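You operate a simulated robot arm through the tools that you are given. There is no shell and no other tool.

You run a simulated robot arm. Do the job below in one go: nothing can be reset, and whatever is moved stays where it is left.

JOB
Put things in order on the middle of bench 2. At the end: the round die from the middle of bench 2 stands where the orange pellet cup stood; the tall check weight (marked "750 g") stands where the packing block stood; the orange pellet cup stands where the yellow cleaning brush stood; the yellow cleaning brush is in the green tray; the packing block from the middle of bench 2 stands where the round die stood; whatever was shut is shut again. Leave all else as you found it, and nothing knocked over.

The check looks at the end state, three seconds after you hand in, the way a careful person would. Anything else that was tipped, shoved, dropped, spilled or broken makes it a failure.

ROBOT AND FRAMES
A 6-joint arm with a two-finger gripper, fixed in place. Base frame: the origin is at the foot of the arm, x ahead of it, y to its left, z up; the work surface is at about z = 0. Lengths are in mm, angles in degrees, forces in N, time in s.
With the tool pointing down near the work surface it reaches from about 180 to 480 mm from the base axis. Its first joint turns from -66.0 to 66.0 degrees. Payload 1.76 kg.
The TCP is the grasp point between the finger pads, 29 mm short of the fingertips. In the tool frame z runs along the fingers and y along their closing line. The gripper opens to 82 mm; its body begins 58 mm behind the TCP.
Orientation is that of the tool frame in the base frame, as a unit quaternion [w, x, y, z]. With the fingers straight down and closing along the base's y, the tool's x points along the base's -x, its y along +y and its z along -z.

CONTROLS
- The arm moves only by the tool jog_arm. Its arguments are lists of equal length, an entry for each row: "fingers": the finger opening in mm, from 0 to 82; "translation": the shift along the base's x, y, z in mm, a list of three; "delta_rot": the turn, a rotation vector about the base's x, y, z in degrees, a list of three. In form: {"fingers": [fingers, ...], "translation": [[tx, ty, tz], ...], "delta_rot": [[ax, ay, az], ...]}. A call has 1 to 20 rows; each row shifts and turns the commanded pose from where the row before left it. A row lasts 0.2 s, in which the tool goes at most 50 mm and 8.6 degrees; a call with a longer step from one row to the next is refused whole, and so is a gripper value outside its range. Where a pose cannot be reached the arm comes as near as it can. A force on the tool above 40 N (or 10 N above the force at the start of the call, whichever is more), or a blocked arm, ends the call early, and 0.2 s more pass. Each finger travels about 203.5 mm/s and halts on what it meets, pressing with about 29 N; the grip force reading is that of the motor and also rises with nothing between the fingers. The clock runs only during rows and for 0.2 s after the last one: add rows that do not move to give the fingers time. The reply holds the time, the measured pose of the TCP, the force on the tool along the base axes, the opening and the grip force, in the units named above and with some noise, with the torque about the TCP (base axes, N m) and any sound that the robot's microphone picked up.
- Cameras (640 x 400 px; columns grow to the right, rows downward): "scene" is fixed at [64.7, 344.5, 420.2]; the picture's right is [-0.64, -0.77, 0.00], its down [-0.47, 0.39, -0.79] and it looks along [0.61, -0.51, -0.61] (base axes); focal length 214 px, centre (320, 200). "wrist" rides on the gripper at [79, 4, -89] in the tool frame; the picture's right is [-0.05, 1.00, 0.00], its down [-0.71, -0.04, -0.71] and it looks along [-0.71, -0.04, 0.71] (tool axes); focal length 256 px, centre (320, 200). There is no depth. A picture from a camera that has moved, and an enlarged one, comes with that camera's place and axes in the base frame and with its lens.
- snapshot(camera): a new picture of that camera. No time passes.
- close_up(camera, box): a new picture of the part [left, top, right, bottom] of that camera's present view, enlarged. No time passes.
- finish_job(): hands the job in; it is judged then, once.

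Places have to be worked out from the pictures, the camera data and where the tool is seen. Open the gripper and draw the arm clear of the work before you hand the job in, unless the task says otherwise.

The tools are called by a JSON object that holds its "api" and its "payload". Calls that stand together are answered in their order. jog_arm: Moves the arm, as the interface text tells. Its arguments: {"type":"object","properties":{"fingers":{"type":"array","items":{"type":"number"}},"translation":{"type":"array","items":{"type":"array","items":{"type":"number"}}},"delta_rot":{"type":"array","items":{"type":"array","items":{"type":"number"}}}},"required":["fingers","translation","delta_rot"]} The other tools are called the same way: snapshot (camera) takes a picture; close_up (camera, box) takes an enlarged picture of a part of a camera's view; finish_job () hands the job in.

At the start:

```text
clock: 0.0
eef_pos: [218.5, 105.7, 323.2]
ee_rot: [0.001, 0.0, 1.0, 0.0]
contact_force: [-0.3, 0.2, 0.2]
moment: [0.01, 0.02, -0.02]
width: 82.0
grasp_force: 0.0
```

scene: 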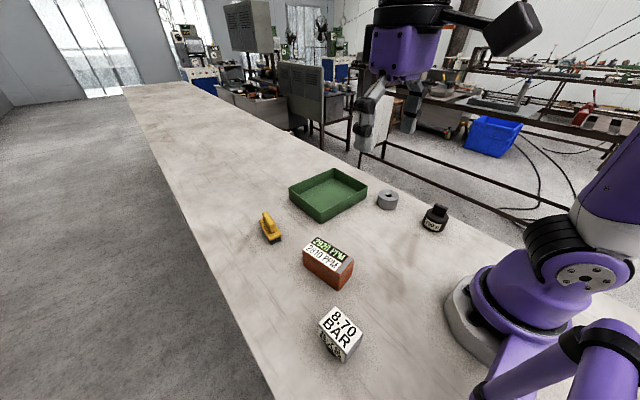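
wrist: 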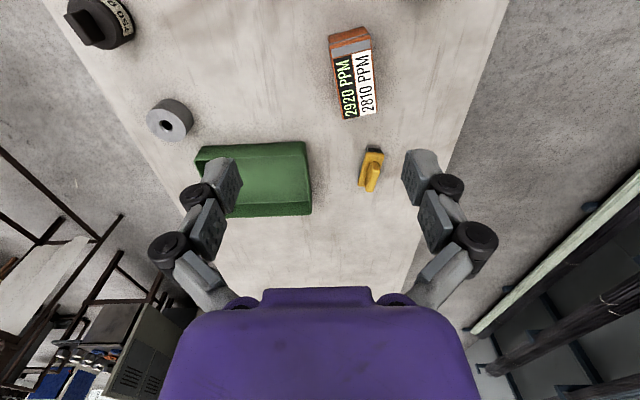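

I start by looking closer at the objects on the bench to identify them before moving anything.

{"api": "close_up", "payload": {"camera": "scene", "box": [240, 150, 480, 300]}}

{"api": "close_up", "payload": {"camera": "scene", "box": [280, 220, 440, 380]}}

{"api": "close_up", "payload": {"camera": "wrist", "box": [60, 0, 460, 250]}}

```text
2.67 times, centred on (360, 225) of scene
camera zoom: at [64.7, 344.5, 420.2], right [-0.64, -0.77, 0.0], down [-0.47, 0.39, -0.79], along [0.61, -0.51, -0.61], focal length 572 px, centre (213, 133)
```

zoom: 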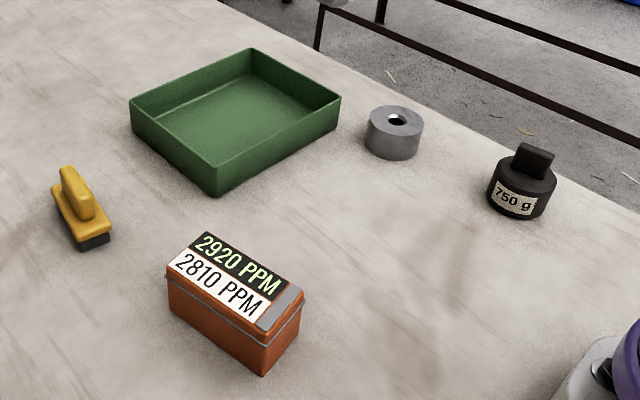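

```text
2.50 times, centred on (360, 300) of scene
camera zoom: at [64.7, 344.5, 420.2], right [-0.64, -0.77, 0.0], down [-0.47, 0.39, -0.79], along [0.61, -0.51, -0.61], focal length 536 px, centre (220, -50)
```

zoom: 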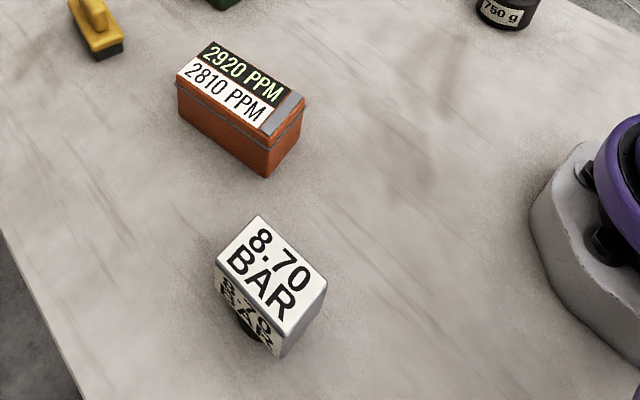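

```text
1.60 times, centred on (260, 125) of wrist
camera zoom: at [139.4, 108.2, 411.9], right [0.05, 1.0, 0.0], down [0.7, -0.04, 0.71], along [0.71, -0.04, -0.71], focal length 410 px, centre (416, 320)
```

zoom: 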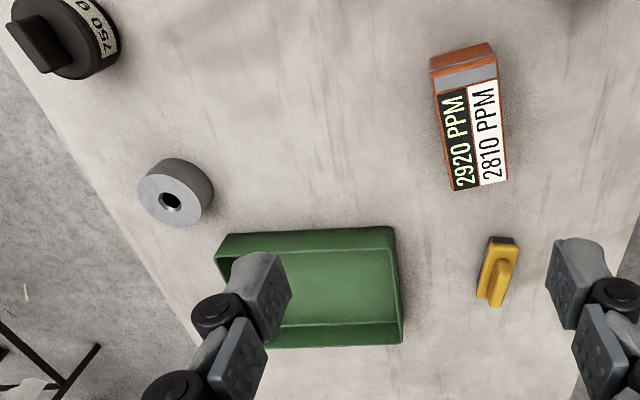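

I zoom in much tighter on the two labelled boxes to tell the pellet cup from the packing block.

{"api": "close_up", "payload": {"camera": "scene", "box": [296, 230, 360, 295]}}

{"api": "close_up", "payload": {"camera": "scene", "box": [310, 300, 374, 365]}}

{"api": "close_up", "payload": {"camera": "wrist", "box": [310, 10, 410, 210]}}

{"api": "close_up", "payload": {"camera": "scene", "box": [365, 175, 465, 245]}}

{"api": "close_up", "payload": {"camera": "scene", "box": [245, 200, 295, 250]}}

```text
6.15 times, centred on (328, 262) of scene
camera zoom: at [64.7, 344.5, 420.2], right [-0.64, -0.77, 0.0], down [-0.47, 0.39, -0.79], along [0.61, -0.51, -0.61], focal length 1320 px, centre (271, -185)
```

zoom: 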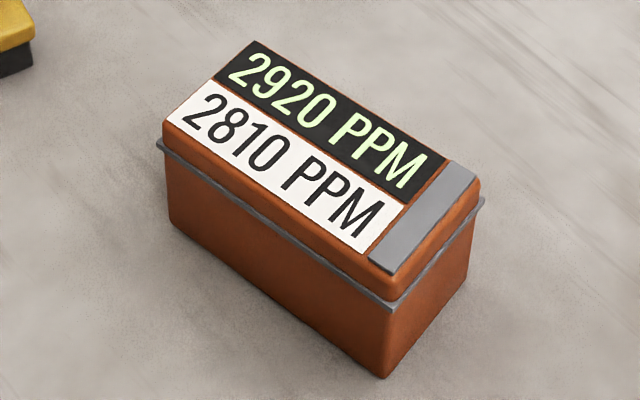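

```text
6.15 times, centred on (342, 332) of scene
camera zoom: at [64.7, 344.5, 420.2], right [-0.64, -0.77, 0.0], down [-0.47, 0.39, -0.79], along [0.61, -0.51, -0.61], focal length 1320 px, centre (185, -615)
```

zoom: 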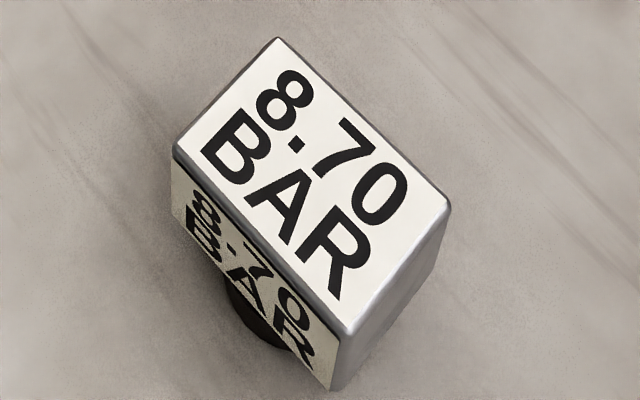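

```text
2.00 times, centred on (360, 110) of wrist
camera zoom: at [139.4, 108.2, 411.9], right [0.05, 1.0, 0.0], down [0.7, -0.04, 0.71], along [0.71, -0.04, -0.71], focal length 512 px, centre (240, 380)
```

zoom: 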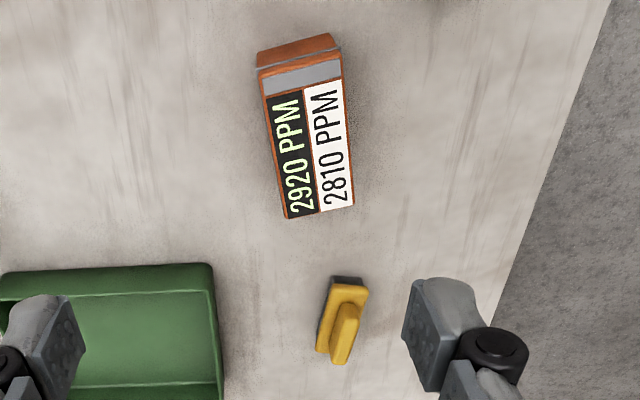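

```text
5.71 times, centred on (415, 210) of scene
camera zoom: at [64.7, 344.5, 420.2], right [-0.64, -0.77, 0.0], down [-0.47, 0.39, -0.79], along [0.61, -0.51, -0.61], focal length 1226 px, centre (-223, 143)
```

zoom: 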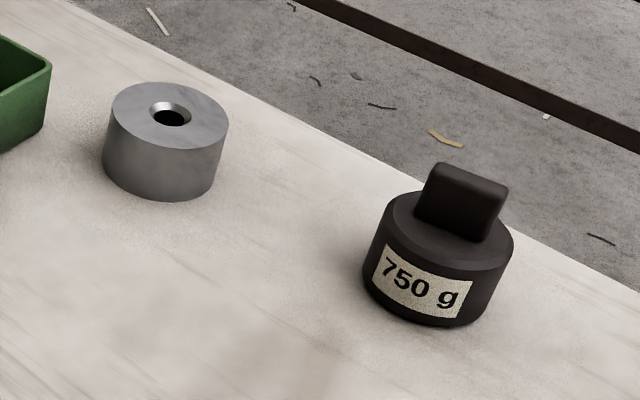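

```text
8.00 times, centred on (270, 225) of scene
camera zoom: at [64.7, 344.5, 420.2], right [-0.64, -0.77, 0.0], down [-0.47, 0.39, -0.79], along [0.61, -0.51, -0.61], focal length 1716 px, centre (720, 0)
```

zoom: 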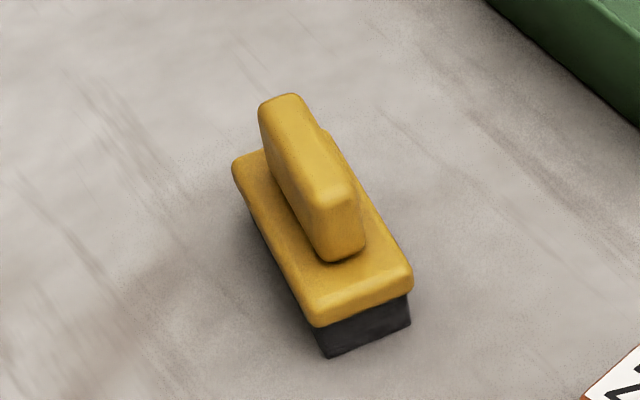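

The labelled boxes are still ambiguous, so I'll swing the wrist camera (yaw about +z, staying high) to look toward the grey "8.70 BAR" box and its dark round part.

{"api": "jog_arm", "payload": {"fingers": [82, 82, 82, 82, 82, 82, 82, 82, 82, 82], "translation": [[-4, -1, 0], [-4, -1, 0], [-4, -1, 0], [-4, -1, 0], [-4, -1, 0], [-4, -1, 0], [-4, -1, 0], [-4, -1, 0], [-4, -1, 0], [-4, -1, 0]], "delta_rot": [[0, 0, 8.5], [0, 0, 8.5], [0, 0, 8.5], [0, 0, 8.5], [0, 0, 8.5], [0, 0, 8.5], [0, 0, 8.5], [0, 0, 8.5], [0, 0, 8.5], [0, 0, 8.5]]}}

{"api": "snapshot", "payload": {"camera": "wrist"}}

{"api": "snapshot", "payload": {"camera": "scene"}}

```text
clock: 2.2
eef_pos: [177.9, 95.0, 323.2]
ee_rot: [0.0, -0.677, 0.736, 0.001]
contact_force: [-1.1, 0.4, -0.1]
moment: [0.03, 0.03, -0.01]
width: 82.1
grasp_force: 0.1
```

```text
taken
camera wrist: at [168.0, 15.0, 412.0], right [-0.99, 0.14, 0.0], down [0.1, 0.7, 0.71], along [0.1, 0.7, -0.71], focal length 256 px, centre (320, 200)
```

wrist: 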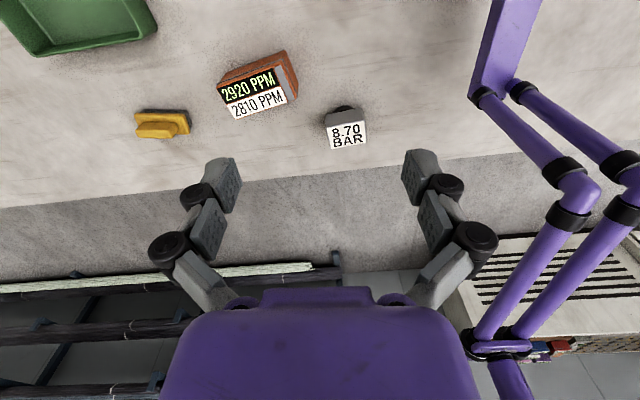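

```text
taken
```

scene: 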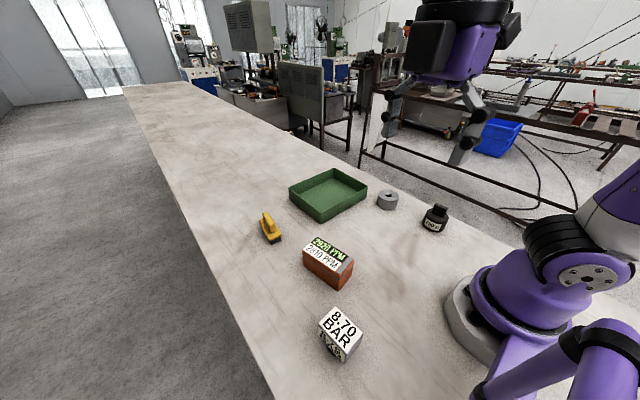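

I zoom into the wrist view to see the BAR box from the robot side.

{"api": "close_up", "payload": {"camera": "wrist", "box": [300, 90, 400, 160]}}

{"api": "close_up", "payload": {"camera": "wrist", "box": [200, 40, 320, 130]}}

{"api": "close_up", "payload": {"camera": "wrist", "box": [120, 90, 210, 150]}}

```text
5.71 times, centred on (350, 125) of wrist
camera zoom: at [168.0, 15.0, 412.0], right [-0.99, 0.14, 0.0], down [0.1, 0.7, 0.71], along [0.1, 0.7, -0.71], focal length 1463 px, centre (149, 629)
```

zoom: 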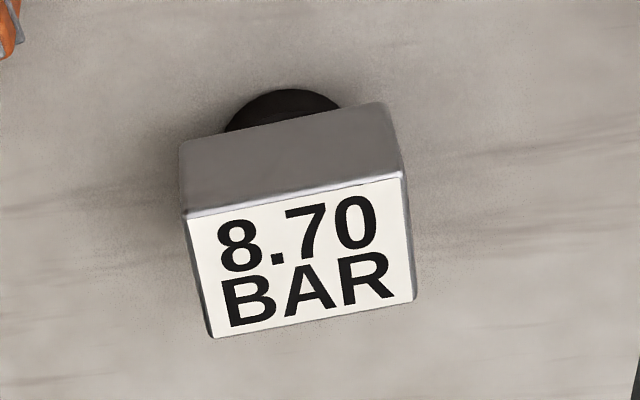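

```text
4.44 times, centred on (260, 85) of wrist
camera zoom: at [168.0, 15.0, 412.0], right [-0.99, 0.14, 0.0], down [0.1, 0.7, 0.71], along [0.1, 0.7, -0.71], focal length 1138 px, centre (587, 711)
```

zoom: 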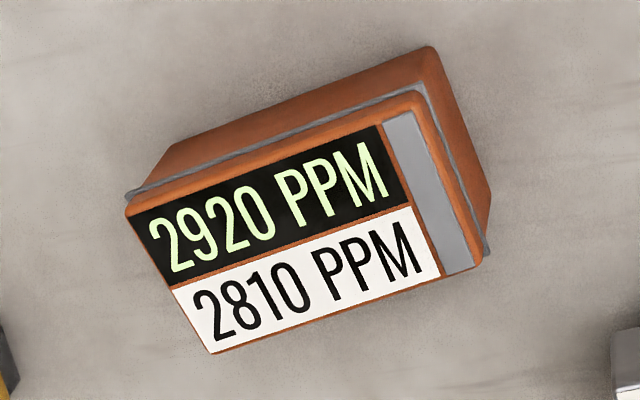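

```text
6.67 times, centred on (165, 120) of wrist
camera zoom: at [168.0, 15.0, 412.0], right [-0.99, 0.14, 0.0], down [0.1, 0.7, 0.71], along [0.1, 0.7, -0.71], focal length 1707 px, centre (1353, 733)
```

zoom: 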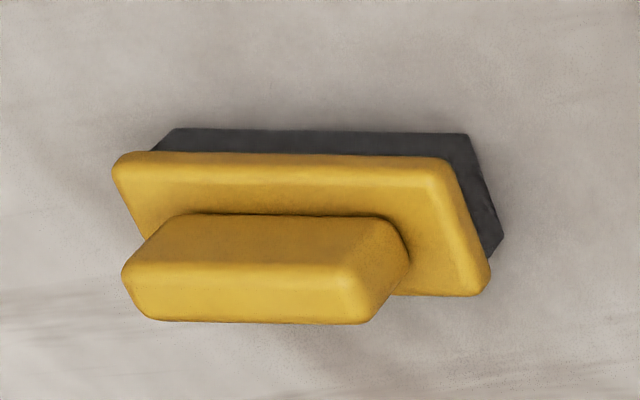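

The grey BAR box stands on a black round foot, and the orange PPM box has a seam/band. I'll lower the camera closer (tool stays well above everything) to inspect both, including for lids.

{"api": "jog_arm", "payload": {"fingers": [82, 82, 82, 82, 82], "translation": [[16, 0, -24], [16, 0, -24], [16, 0, -24], [16, 0, -24], [16, 0, -24]], "delta_rot": [[0, 0, 0], [0, 0, 0], [0, 0, 0], [0, 0, 0], [0, 0, 0]]}}

{"api": "snapshot", "payload": {"camera": "wrist"}}

{"api": "close_up", "payload": {"camera": "wrist", "box": [220, 0, 460, 150]}}

```text
clock: 3.4
eef_pos: [259.8, 94.1, 202.9]
ee_rot: [0.001, -0.676, 0.737, 0.001]
contact_force: [-0.3, -0.5, 0.3]
moment: [-0.03, 0.01, 0.02]
width: 82.0
grasp_force: 0.1
```

```text
taken
camera wrist: at [248.4, 15.1, 292.4], right [-0.99, 0.14, 0.0], down [0.1, 0.7, 0.71], along [0.1, 0.7, -0.71], focal length 256 px, centre (320, 200)
```

wrist: 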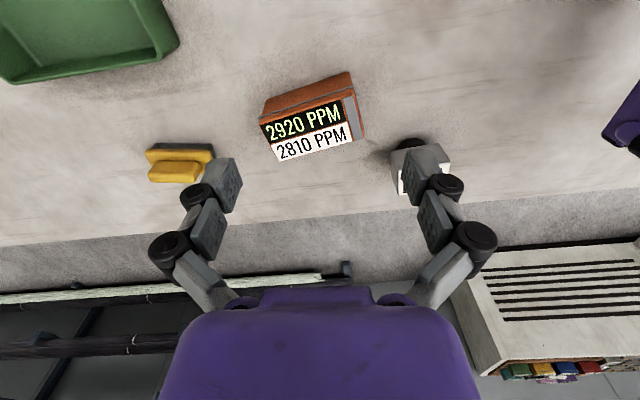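

```text
2.67 times, centred on (340, 75) of wrist
camera zoom: at [248.4, 15.1, 292.4], right [-0.99, 0.14, 0.0], down [0.1, 0.7, 0.71], along [0.1, 0.7, -0.71], focal length 683 px, centre (267, 533)
```

zoom: 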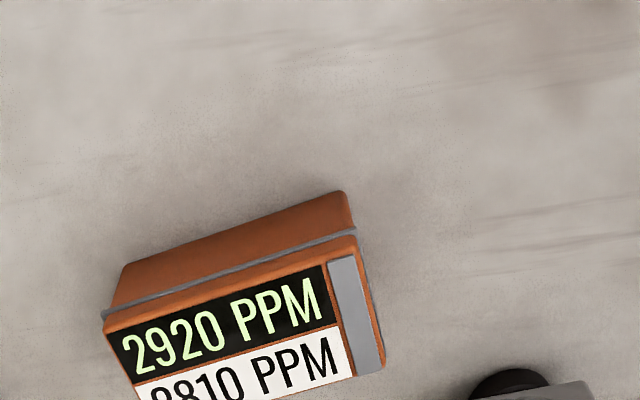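

{"api": "close_up", "payload": {"camera": "wrist", "box": [250, 60, 370, 170]}}

{"api": "close_up", "payload": {"camera": "wrist", "box": [380, 120, 470, 210]}}

{"api": "close_up", "payload": {"camera": "wrist", "box": [0, 0, 220, 140]}}

{"api": "close_up", "payload": {"camera": "scene", "box": [280, 155, 380, 225]}}

```text
3.64 times, centred on (310, 115) of wrist
camera zoom: at [248.4, 15.1, 292.4], right [-0.99, 0.14, 0.0], down [0.1, 0.7, 0.71], along [0.1, 0.7, -0.71], focal length 931 px, centre (356, 509)
```

zoom: 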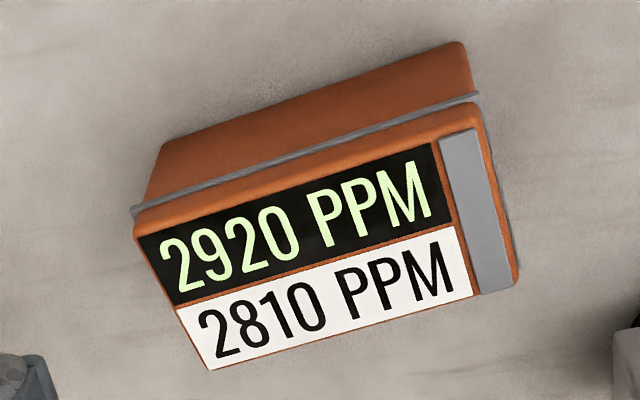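

```text
4.44 times, centred on (425, 165) of wrist
camera zoom: at [248.4, 15.1, 292.4], right [-0.99, 0.14, 0.0], down [0.1, 0.7, 0.71], along [0.1, 0.7, -0.71], focal length 1138 px, centre (-147, 356)
```

zoom: 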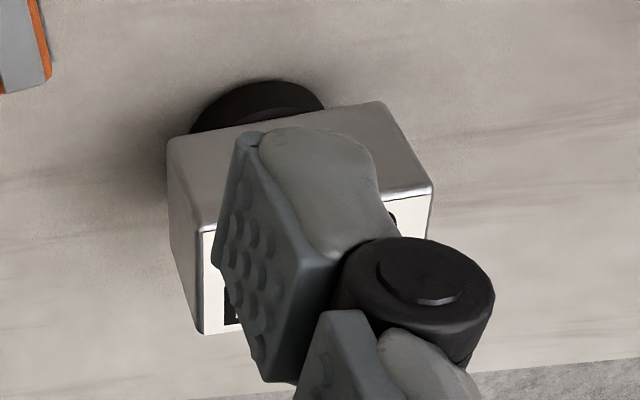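

```text
2.86 times, centred on (110, 70) of wrist
camera zoom: at [248.4, 15.1, 292.4], right [-0.99, 0.14, 0.0], down [0.1, 0.7, 0.71], along [0.1, 0.7, -0.71], focal length 731 px, centre (920, 571)
```

zoom: 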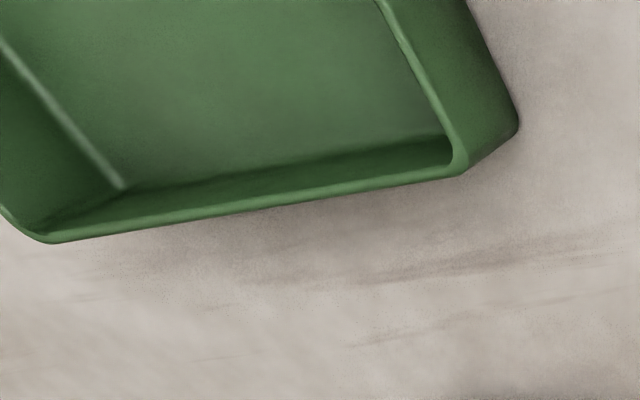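

```text
5.71 times, centred on (330, 190) of scene
camera zoom: at [64.7, 344.5, 420.2], right [-0.64, -0.77, 0.0], down [-0.47, 0.39, -0.79], along [0.61, -0.51, -0.61], focal length 1226 px, centre (263, 257)
```

zoom: 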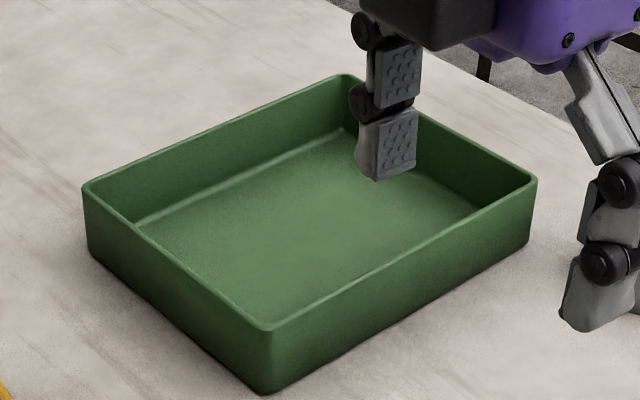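

Nothing else is visible near the left side. I'll survey the right side and the rest of the reachable area too, swinging the wrist camera toward the die and weight while going up.

{"api": "jog_arm", "payload": {"fingers": [82, 82, 82, 82, 82, 82, 82, 82, 82, 82, 82, 82, 82, 82, 82, 82, 82, 82], "translation": [[0, 0, 30], [0, 0, 30], [0, 0, 30], [0, 0, 30], [0, -10, 0], [0, -10, 0], [0, -10, 0], [0, -10, 0], [0, -10, 0], [0, -10, 0], [0, -10, 0], [0, -10, 0], [0, -10, 0], [0, -10, 0], [-5, -10, 0], [-5, -10, 0], [-5, -10, 0], [-5, -10, 0]], "delta_rot": [[0, 0, -8.5], [0, 0, -8.5], [0, 0, -8.5], [0, 0, -8.5], [0, 0, -8.5], [0, 0, -8.5], [0, 0, -8.5], [0, 0, -8.5], [0, 0, -8.5], [0, 0, -8.5], [0, 0, -8.5], [0, 0, -8.5], [0, 0, -8.5], [0, 0, -8.5], [0, 0, -8.5], [0, 0, -8.5], [0, 0, -8.5], [0, 0, -8.5]]}}

{"api": "snapshot", "payload": {"camera": "wrist"}}

{"api": "snapshot", "payload": {"camera": "scene"}}

```text
clock: 7.2
eef_pos: [238.3, -46.4, 322.9]
ee_rot: [0.001, 0.56, 0.828, 0.0]
contact_force: [-0.2, -0.2, 0.2]
moment: [-0.02, -0.01, 0.01]
width: 82.1
grasp_force: 0.0
```

```text
taken
camera wrist: at [212.9, 28.8, 411.9], right [0.95, 0.32, 0.0], down [0.23, -0.67, 0.71], along [0.23, -0.67, -0.71], focal length 256 px, centre (320, 200)
```

wrist: 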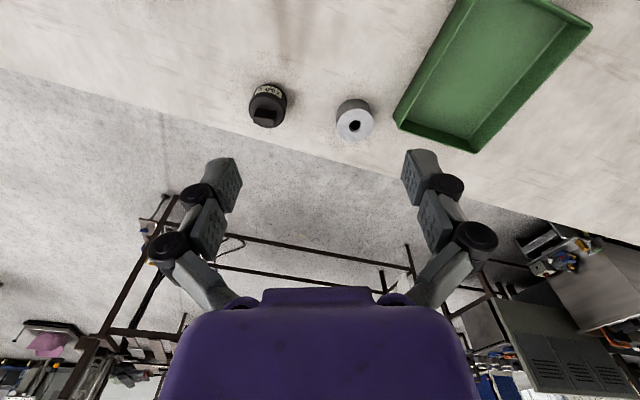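

```text
taken
```

scene: 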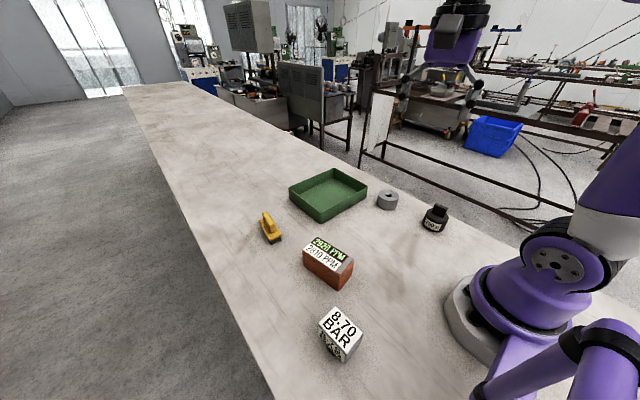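

The right side is clear: only six things are on the bench (brush, tray, die, 750 g weight, orange PPM box, grey BAR box). I'll bring the camera low and near the orange box to see exactly what it is.

{"api": "jog_arm", "payload": {"fingers": [82, 82, 82, 82, 82, 82, 82, 82, 82, 82, 82, 82, 82], "translation": [[-5, 22, 0], [-5, 22, 0], [-5, 22, 0], [-5, 22, 0], [-5, 22, 0], [-5, 22, 0], [-4, 22, 0], [-4, 22, 0], [0, 0, -42], [0, 0, -42], [0, 0, -42], [0, 0, -42], [0, 0, -42]], "delta_rot": [[0, 0, 8.5], [0, 0, 8.5], [0, 0, 8.5], [0, 0, 8.5], [0, 0, 8.5], [0, 0, 8.5], [0, 0, 8.5], [0, 0, 8.5], [0, 0, 0], [0, 0, 0], [0, 0, 0], [0, 0, 0], [0, 0, 0]]}}

{"api": "snapshot", "payload": {"camera": "wrist"}}

{"api": "snapshot", "payload": {"camera": "scene"}}

```text
clock: 10.0
eef_pos: [201.7, 130.3, 112.0]
ee_rot: [0.001, -0.001, 1.0, 0.001]
contact_force: [0.9, -0.9, -0.9]
moment: [-0.02, 0.0, 0.0]
width: 81.8
grasp_force: 0.1
```

```text
taken
camera wrist: at [121.5, 134.2, 200.4], right [0.05, 1.0, 0.0], down [0.7, -0.04, 0.71], along [0.71, -0.04, -0.71], focal length 256 px, centre (320, 200)
```

wrist: 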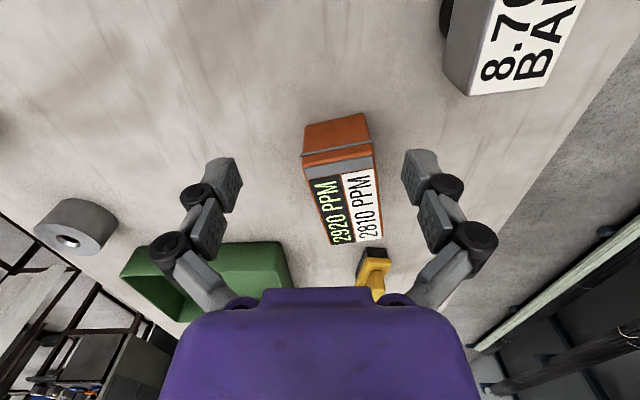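

```text
taken
```

scene: 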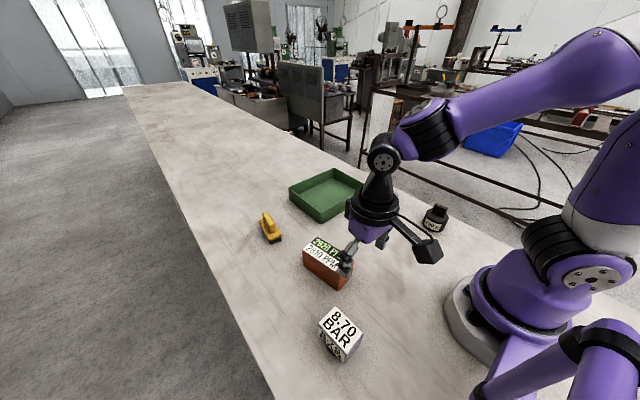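

{"api": "close_up", "payload": {"camera": "wrist", "box": [290, 100, 400, 260]}}

{"api": "close_up", "payload": {"camera": "wrist", "box": [430, 0, 600, 110]}}

{"api": "close_up", "payload": {"camera": "scene", "box": [290, 170, 450, 300]}}

```text
2.50 times, centred on (345, 180) of wrist
camera zoom: at [121.5, 134.2, 200.4], right [0.05, 1.0, 0.0], down [0.7, -0.04, 0.71], along [0.71, -0.04, -0.71], focal length 640 px, centre (258, 250)
```

zoom: 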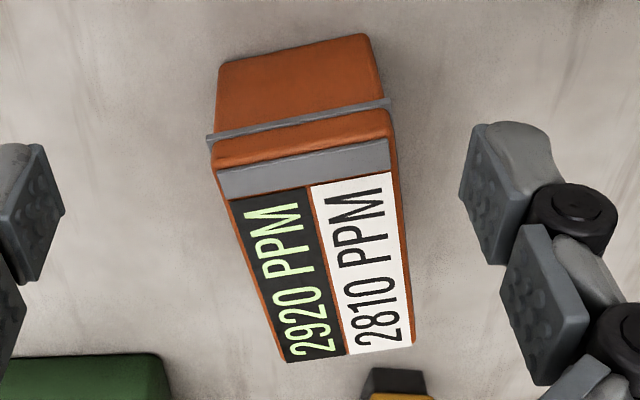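

```text
3.64 times, centred on (515, 55) of wrist
camera zoom: at [121.5, 134.2, 200.4], right [0.05, 1.0, 0.0], down [0.7, -0.04, 0.71], along [0.71, -0.04, -0.71], focal length 931 px, centre (-389, 727)
```

zoom: 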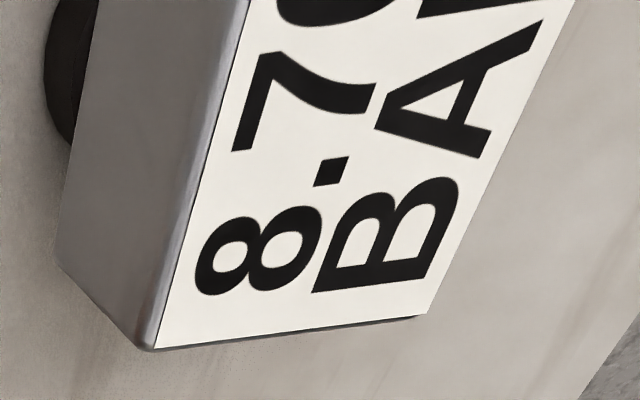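

```text
3.08 times, centred on (370, 235) of scene
camera zoom: at [64.7, 344.5, 420.2], right [-0.64, -0.77, 0.0], down [-0.47, 0.39, -0.79], along [0.61, -0.51, -0.61], focal length 660 px, centre (166, 92)
```

zoom: 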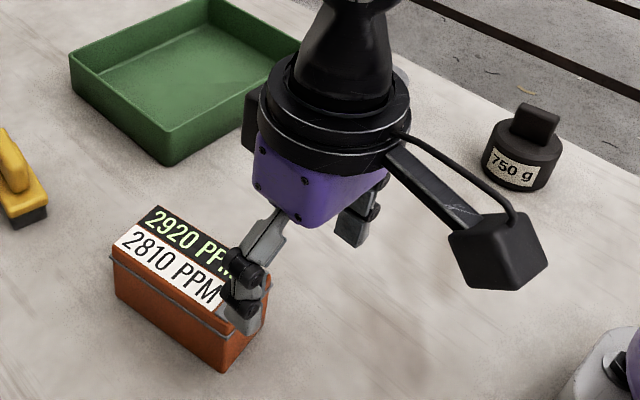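

I zoom into the rest of the scene view, to be sure no cup or block is standing anywhere else on this bench.

{"api": "close_up", "payload": {"camera": "scene", "box": [110, 70, 310, 195]}}

{"api": "close_up", "payload": {"camera": "scene", "box": [400, 250, 640, 400]}}

{"api": "close_up", "payload": {"camera": "scene", "box": [360, 10, 640, 185]}}

{"api": "close_up", "payload": {"camera": "scene", "box": [160, 180, 320, 400]}}

```text
3.20 times, centred on (210, 132) of scene
camera zoom: at [64.7, 344.5, 420.2], right [-0.64, -0.77, 0.0], down [-0.47, 0.39, -0.79], along [0.61, -0.51, -0.61], focal length 686 px, centre (672, 416)
```

zoom: 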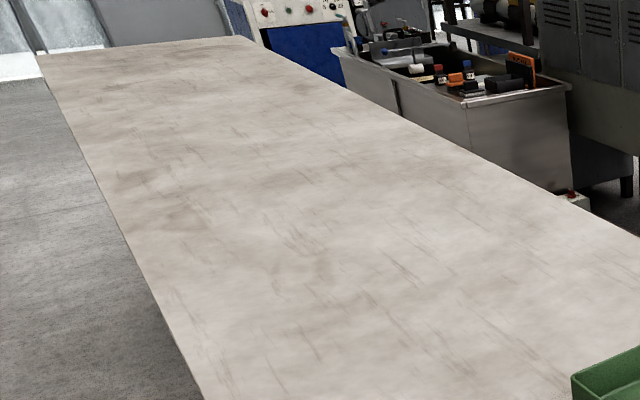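

```text
2.67 times, centred on (520, 325) of scene
camera zoom: at [64.7, 344.5, 420.2], right [-0.64, -0.77, 0.0], down [-0.47, 0.39, -0.79], along [0.61, -0.51, -0.61], focal length 572 px, centre (-213, -133)
```

zoom: 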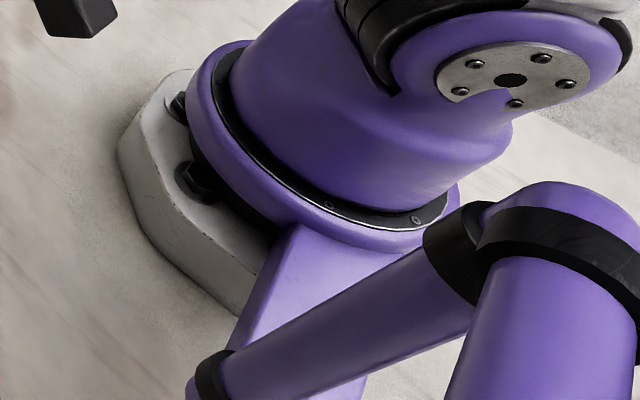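

```text
2.29 times, centred on (500, 98) of scene
camera zoom: at [64.7, 344.5, 420.2], right [-0.64, -0.77, 0.0], down [-0.47, 0.39, -0.79], along [0.61, -0.51, -0.61], focal length 490 px, centre (-91, 434)
```

zoom: 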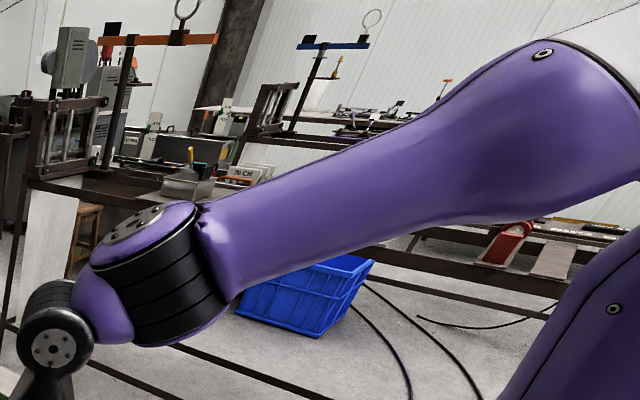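

```text
1.82 times, centred on (240, 290) of scene
camera zoom: at [64.7, 344.5, 420.2], right [-0.64, -0.77, 0.0], down [-0.47, 0.39, -0.79], along [0.61, -0.51, -0.61], focal length 390 px, centre (466, 36)
```

zoom: 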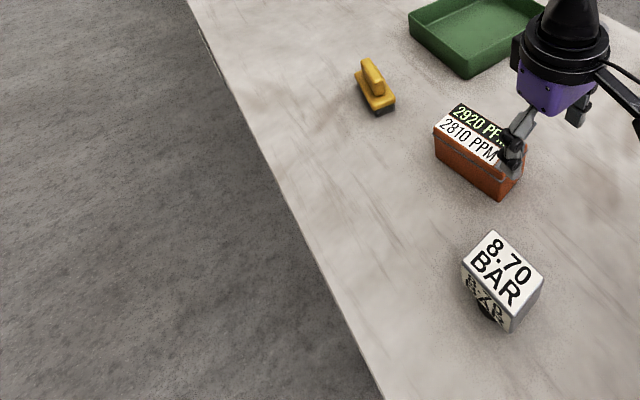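

The bench holds exactly five movable things plus the tray. The orange lidded box (PPM label) is the only orange object, so it must be the pellet cup. The grey block (BAR label) must be the packing block.

First comes the brush at about (454, 190). I go over it high with the yaw aligned to about -8°.

{"api": "jog_arm", "payload": {"fingers": [82, 82, 82, 82, 82, 82, 82, 82, 82, 82, 82], "translation": [[0, 0, 30], [0, 0, 30], [0, 0, 28], [30, 7, 0], [30, 7, 0], [30, 7, 0], [30, 7, 0], [30, 7, 0], [30, 7, 0], [30, 7, 0], [28, 7, 0]], "delta_rot": [[0, 0, 0], [0, 0, 0], [0, 0, 0], [0, 0, -1], [0, 0, -1], [0, 0, -1], [0, 0, -1], [0, 0, -1], [0, 0, -1], [0, 0, -1], [0, 0, -1]]}}

{"api": "snapshot", "payload": {"camera": "wrist"}}

```text
clock: 12.4
eef_pos: [413.3, 169.8, 192.3]
ee_rot: [-0.001, 0.07, 0.998, 0.0]
contact_force: [-0.1, 0.4, 0.2]
moment: [0.01, -0.03, 0.0]
width: 82.2
grasp_force: 0.1
out of reach, approached as far as the arm can: row 10, 11
```

```text
taken
camera wrist: at [335.5, 184.0, 280.8], right [0.19, 0.98, 0.0], down [0.69, -0.14, 0.71], along [0.69, -0.14, -0.71], focal length 256 px, centre (320, 200)
```

wrist: 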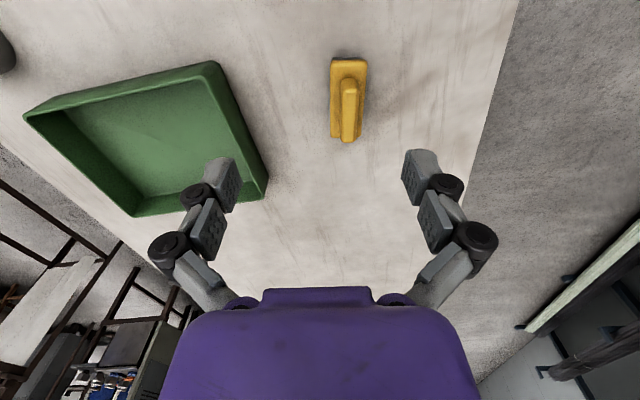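

{"api": "close_up", "payload": {"camera": "wrist", "box": [310, 40, 390, 160]}}

{"api": "close_up", "payload": {"camera": "wrist", "box": [0, 40, 300, 230]}}

```text
3.33 times, centred on (350, 100) of wrist
camera zoom: at [335.5, 184.0, 280.8], right [0.19, 0.98, 0.0], down [0.69, -0.14, 0.71], along [0.69, -0.14, -0.71], focal length 853 px, centre (220, 533)
```

zoom: 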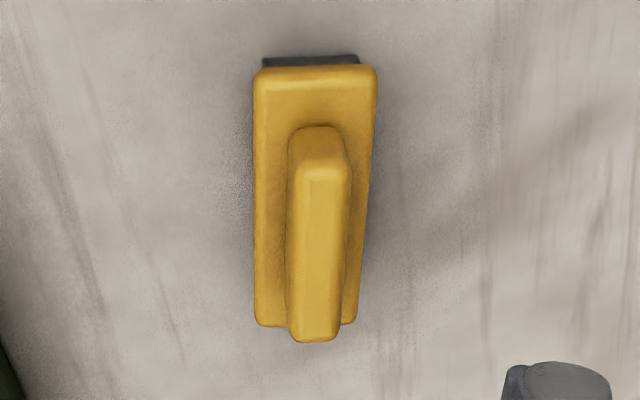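

```text
2.11 times, centred on (150, 135) of wrist
camera zoom: at [335.5, 184.0, 280.8], right [0.19, 0.98, 0.0], down [0.69, -0.14, 0.71], along [0.69, -0.14, -0.71], focal length 539 px, centre (678, 337)
```

zoom: 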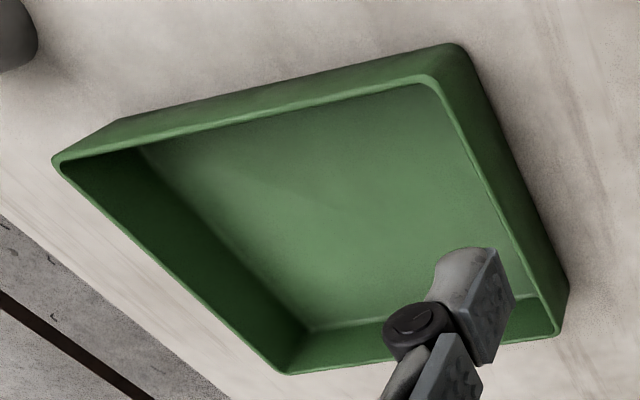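

The near bristle edge is at (416,182)–(421,209), so the brush centre is about (454, 189) and its handle top is at about z 53. At this height the arm tops out near r≈447, so I'll lower a bit and tilt the fingers outward for reach, checking how the commanded pose carries over.

{"api": "jog_arm", "payload": {"fingers": [82, 82, 82], "translation": [[0, 0, -30], [0, 0, -30], [0, 0, -10]], "delta_rot": [[0, 0, 0], [0, 0, 0], [0, 0, 0]]}}

```text
clock: 13.2
eef_pos: [413.6, 170.2, 122.8]
ee_rot: [0.001, 0.07, 0.998, 0.001]
contact_force: [0.6, -0.5, 0.3]
moment: [-0.02, -0.02, 0.0]
width: 82.1
grasp_force: 0.0
```

The commanded pose follows the reached one. Now I tilt about 12° so the fingertips point outward, and line up over the handle at about (444, 191).

{"api": "jog_arm", "payload": {"fingers": [82, 82, 82, 82], "translation": [[0, 10, 0], [8, 6, -5], [12, 5, -5], [10, 0, -5]], "delta_rot": [[0, 0, -2], [-1.0, -5.9, 0], [-1.0, -5.9, 0], [0, 0, 0]]}}

{"api": "snapshot", "payload": {"camera": "wrist"}}

{"api": "snapshot", "payload": {"camera": "scene"}}

```text
clock: 14.2
eef_pos: [444.5, 190.0, 106.2]
ee_rot: [0.105, 0.086, 0.991, -0.008]
contact_force: [1.0, -0.3, 0.9]
moment: [-0.01, -0.04, -0.01]
width: 81.9
grasp_force: 0.0
```

```text
taken
camera wrist: at [350.0, 210.2, 177.6], right [0.22, 0.97, 0.01], down [0.53, -0.13, 0.84], along [0.82, -0.18, -0.54], focal length 256 px, centre (320, 200)
```

wrist: 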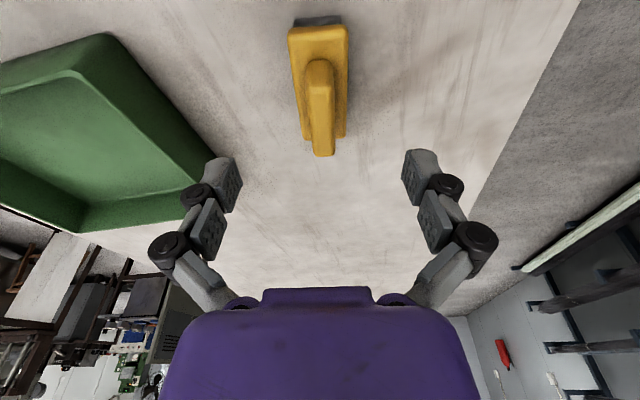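

```text
taken
```

scene: 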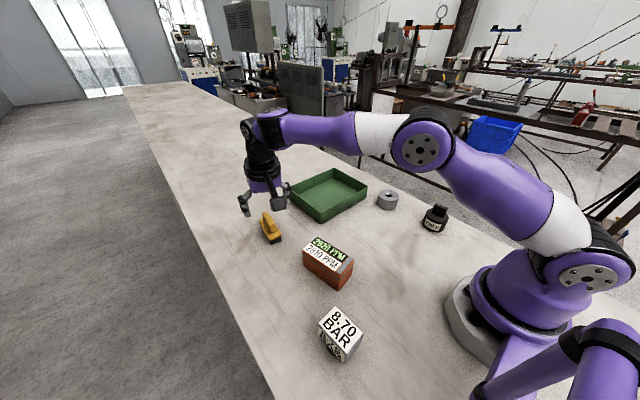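

Aligned over the handle with good reach. I descend to about z 56 (tips just above the brush plate) and close on the handle.

{"api": "jog_arm", "payload": {"fingers": [82, 82, 82, 82, 40, 5, 5, 5], "translation": [[0, 0, -20], [0, 0, -20], [0, 0, -10], [0, 0, 0], [0, 0, 0], [0, 0, 0], [0, 0, 0], [0, 0, 0]], "delta_rot": [[0, 0, 0], [0, 0, 0], [0, 0, 0], [0, 0, 0], [0, 0, 0], [0, 0, 0], [0, 0, 0], [0, 0, 0]]}}

{"api": "snapshot", "payload": {"camera": "wrist"}}

{"api": "close_up", "payload": {"camera": "scene", "box": [220, 160, 340, 260]}}

```text
clock: 16.0
eef_pos: [444.4, 189.1, 57.9]
ee_rot: [0.106, 0.086, 0.991, -0.008]
contact_force: [0.3, 1.6, 13.0]
moment: [0.03, -0.09, 0.07]
width: 15.1
grasp_force: 28.7
```

```text
taken
camera wrist: at [350.3, 210.5, 128.2], right [0.22, 0.97, 0.02], down [0.53, -0.13, 0.84], along [0.82, -0.18, -0.54], focal length 256 px, centre (320, 200)
```

wrist: 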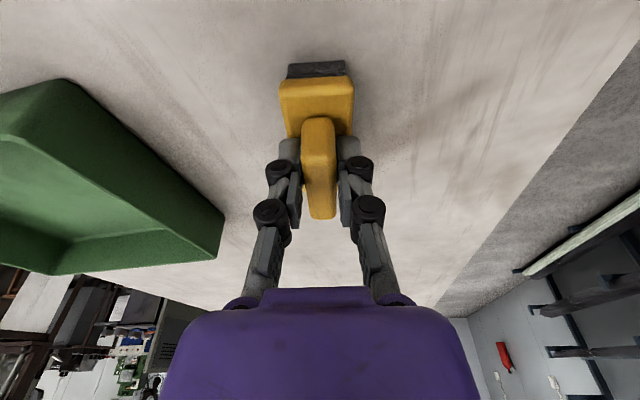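

```text
4.00 times, centred on (280, 210) of scene
camera zoom: at [64.7, 344.5, 420.2], right [-0.64, -0.77, 0.0], down [-0.47, 0.39, -0.79], along [0.61, -0.51, -0.61], focal length 858 px, centre (480, 160)
```

zoom: 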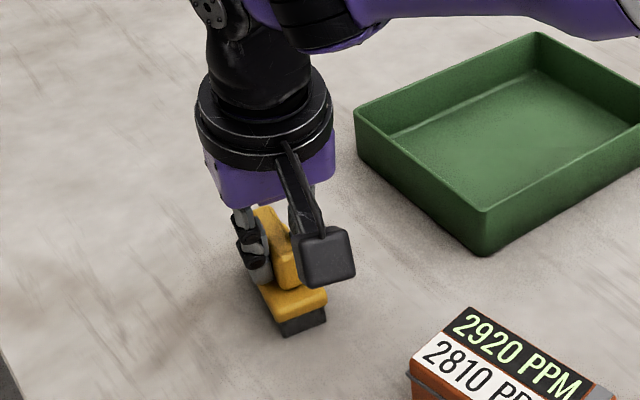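

Handle gripped (15.1 mm, 28.7 N). I lift slowly and check that the brush hangs level before moving to the tray.

{"api": "jog_arm", "payload": {"fingers": [5, 5, 5, 5, 5, 5, 5], "translation": [[0, 0, 5], [0, 0, 10], [-2, 0, 15], [-2, 0, 15], [-2, 0, 15], [-2, 0, 15], [0, 0, 5]], "delta_rot": [[0, 0, 0], [0, 0, 0], [0, 0, 0], [0, 0, 0], [0, 0, 0], [0, 0, 0], [0, 0, 0]]}}

{"api": "snapshot", "payload": {"camera": "wrist"}}

{"api": "close_up", "payload": {"camera": "scene", "box": [220, 130, 340, 250]}}

```text
clock: 17.6
eef_pos: [435.8, 190.1, 138.2]
ee_rot: [0.105, 0.087, 0.991, -0.008]
contact_force: [0.0, -0.4, -1.0]
moment: [0.01, 0.01, -0.03]
width: 15.1
grasp_force: 29.0
```

```text
taken
camera wrist: at [342.0, 210.3, 207.6], right [0.22, 0.97, 0.01], down [0.53, -0.13, 0.84], along [0.82, -0.18, -0.54], focal length 256 px, centre (320, 200)
```

wrist: 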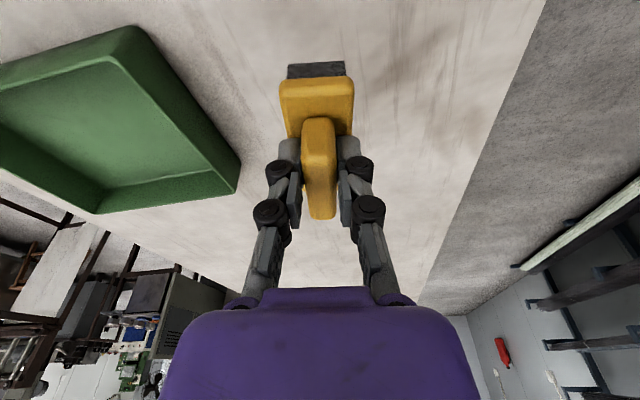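

```text
3.33 times, centred on (280, 190) of scene
camera zoom: at [64.7, 344.5, 420.2], right [-0.64, -0.77, 0.0], down [-0.47, 0.39, -0.79], along [0.61, -0.51, -0.61], focal length 715 px, centre (453, 233)
```

zoom: 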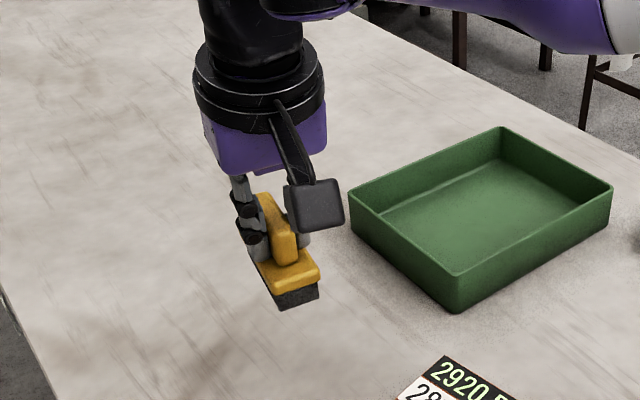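

The brush is held firmly with no slip. Moving sideways at z≈138 (brush bottom at about 80, above the 42 mm rim) over the tray.

{"api": "jog_arm", "payload": {"fingers": [5, 5, 5, 5, 5, 5, 5, 5, 5], "translation": [[0, -24, 0], [0, -24, 0], [1, -24, 0], [1, -24, 0], [2, -24, 0], [2, -24, 0], [2, -24, 0], [1, -24, 0], [0, -20, 0]], "delta_rot": [[0, 0, 0], [0, 0, 0], [0, 0, 0], [0, 0, 0], [0, 0, 0], [0, 0, 0], [0, 0, 0], [0, 0, 0], [0, 0, 0]]}}

{"api": "snapshot", "payload": {"camera": "wrist"}}

{"api": "snapshot", "payload": {"camera": "scene"}}

```text
clock: 19.6
eef_pos: [445.1, -21.8, 137.2]
ee_rot: [0.105, 0.088, 0.991, -0.009]
contact_force: [-0.2, -0.3, -0.7]
moment: [0.01, -0.01, 0.0]
width: 15.3
grasp_force: 29.1
```

```text
taken
camera wrist: at [350.8, -1.8, 207.2], right [0.22, 0.97, 0.01], down [0.53, -0.13, 0.84], along [0.82, -0.18, -0.54], focal length 256 px, centre (320, 200)
```

wrist: 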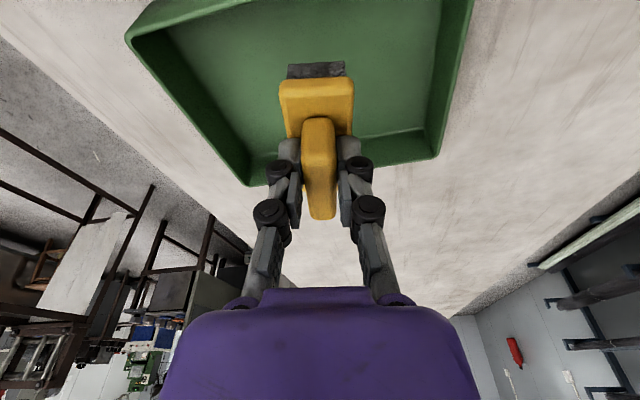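

```text
taken
```

scene: 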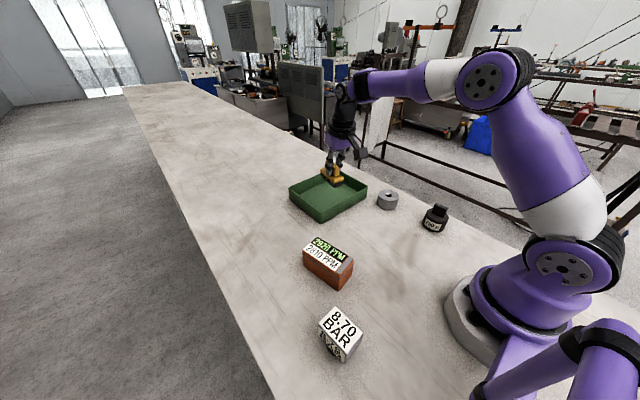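

Centred over the tray. I lower to about z 67, then creep down with small steps until the force shows contact with the tray floor.

{"api": "jog_arm", "payload": {"fingers": [5, 5, 5, 5, 5], "translation": [[0, 0, -20], [0, 0, -20], [0, 0, -15], [0, 0, -10], [0, 0, -4]], "delta_rot": [[0, 0, 0], [0, 0, 0], [0, 0, 0], [0, 0, 0], [0, 0, 0]]}}

{"api": "jog_arm", "payload": {"fingers": [5, 5, 5], "translation": [[0, 0, -1.5], [0, 0, -1.5], [0, 0, -1]], "delta_rot": [[0, 0, 0], [0, 0, 0], [0, 0, 0]]}}

{"api": "close_up", "payload": {"camera": "scene", "box": [270, 130, 390, 230]}}

```text
clock: 20.8
eef_pos: [445.5, -21.7, 67.6]
ee_rot: [0.105, 0.086, 0.991, -0.007]
contact_force: [-0.4, 0.5, -0.7]
moment: [0.03, -0.01, 0.03]
width: 15.2
grasp_force: 29.3
```

```text
clock: 21.6
eef_pos: [444.3, -21.7, 64.2]
ee_rot: [0.105, 0.087, 0.991, -0.007]
contact_force: [-0.3, -0.6, -0.8]
moment: [-0.03, 0.04, 0.0]
width: 15.2
grasp_force: 28.4
```

```text
4.00 times, centred on (330, 180) of scene
camera zoom: at [64.8, 344.5, 420.2], right [-0.64, -0.77, 0.0], down [-0.47, 0.39, -0.79], along [0.61, -0.51, -0.61], focal length 858 px, centre (280, 280)
```

zoom: 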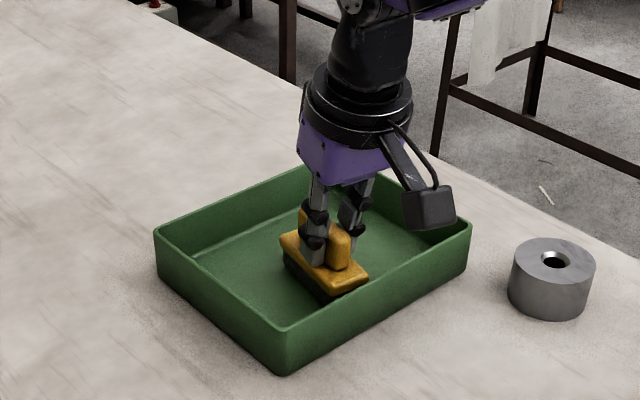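

No contact yet; I continue down in 1 mm steps.

{"api": "jog_arm", "payload": {"fingers": [5, 5, 5], "translation": [[0, 0, -1], [0, 0, -1], [0, 0, 0]], "delta_rot": [[0, 0, 0], [0, 0, 0], [0, 0, 0]]}}

```text
clock: 22.4
eef_pos: [444.7, -22.4, 62.1]
ee_rot: [0.105, 0.086, 0.991, -0.008]
contact_force: [-0.7, -0.5, -1.2]
moment: [-0.01, 0.01, 0.02]
width: 15.4
grasp_force: 28.8
```

{"api": "jog_arm", "payload": {"fingers": [5, 5, 5], "translation": [[0, 0, -1], [0, 0, -1], [0, 0, 0]], "delta_rot": [[0, 0, 0], [0, 0, 0], [0, 0, 0]]}}

```text
clock: 23.2
eef_pos: [446.2, -22.7, 62.4]
ee_rot: [0.107, 0.086, 0.991, -0.008]
contact_force: [-4.6, 0.6, 24.8]
moment: [0.0, 0.05, -0.02]
width: 15.3
grasp_force: 28.5
```

Contact with the tray floor (25 N). I relieve 1.5 mm, open the fingers moderately, and rise straight up.

{"api": "jog_arm", "payload": {"fingers": [5, 25, 45, 45, 45, 45, 45, 45, 45], "translation": [[0, 0, 1.5], [0, 0, 0], [0, 0, 0], [0, 0, 5], [0, 0, 15], [0, 0, 20], [0, 0, 25], [0, 0, 25], [0, 0, 0]], "delta_rot": [[0, 0, 0], [0, 0, 0], [0, 0, 0], [0, 0, 0], [0, 0, 0], [0, 0, 0], [0, 0, 0], [0, 0, 0], [0, 0, 0]]}}

{"api": "snapshot", "payload": {"camera": "wrist"}}

{"api": "close_up", "payload": {"camera": "scene", "box": [270, 130, 390, 230]}}

```text
clock: 25.2
eef_pos: [444.6, -21.5, 152.6]
ee_rot: [0.106, 0.086, 0.991, -0.009]
contact_force: [0.0, 0.5, 0.7]
moment: [-0.02, 0.04, 0.01]
width: 44.8
grasp_force: 0.1
```

```text
taken
camera wrist: at [350.8, -1.1, 222.5], right [0.22, 0.97, 0.01], down [0.53, -0.13, 0.84], along [0.82, -0.18, -0.54], focal length 256 px, centre (320, 200)
```

wrist: 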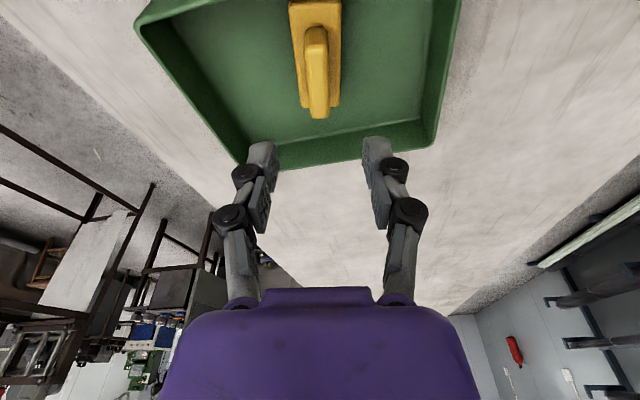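

```text
4.00 times, centred on (330, 180) of scene
camera zoom: at [64.7, 344.5, 420.2], right [-0.64, -0.77, 0.0], down [-0.47, 0.39, -0.79], along [0.61, -0.51, -0.61], focal length 858 px, centre (280, 280)
```

zoom: 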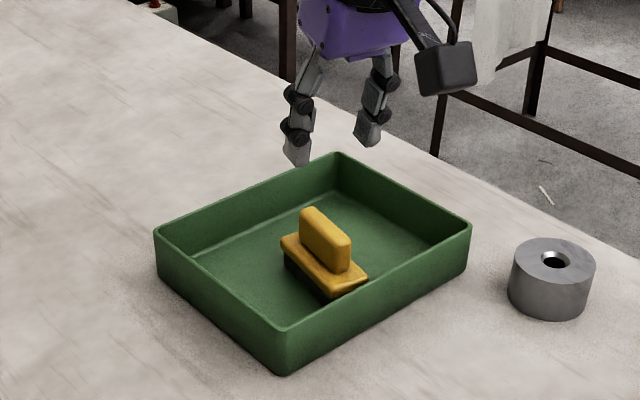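

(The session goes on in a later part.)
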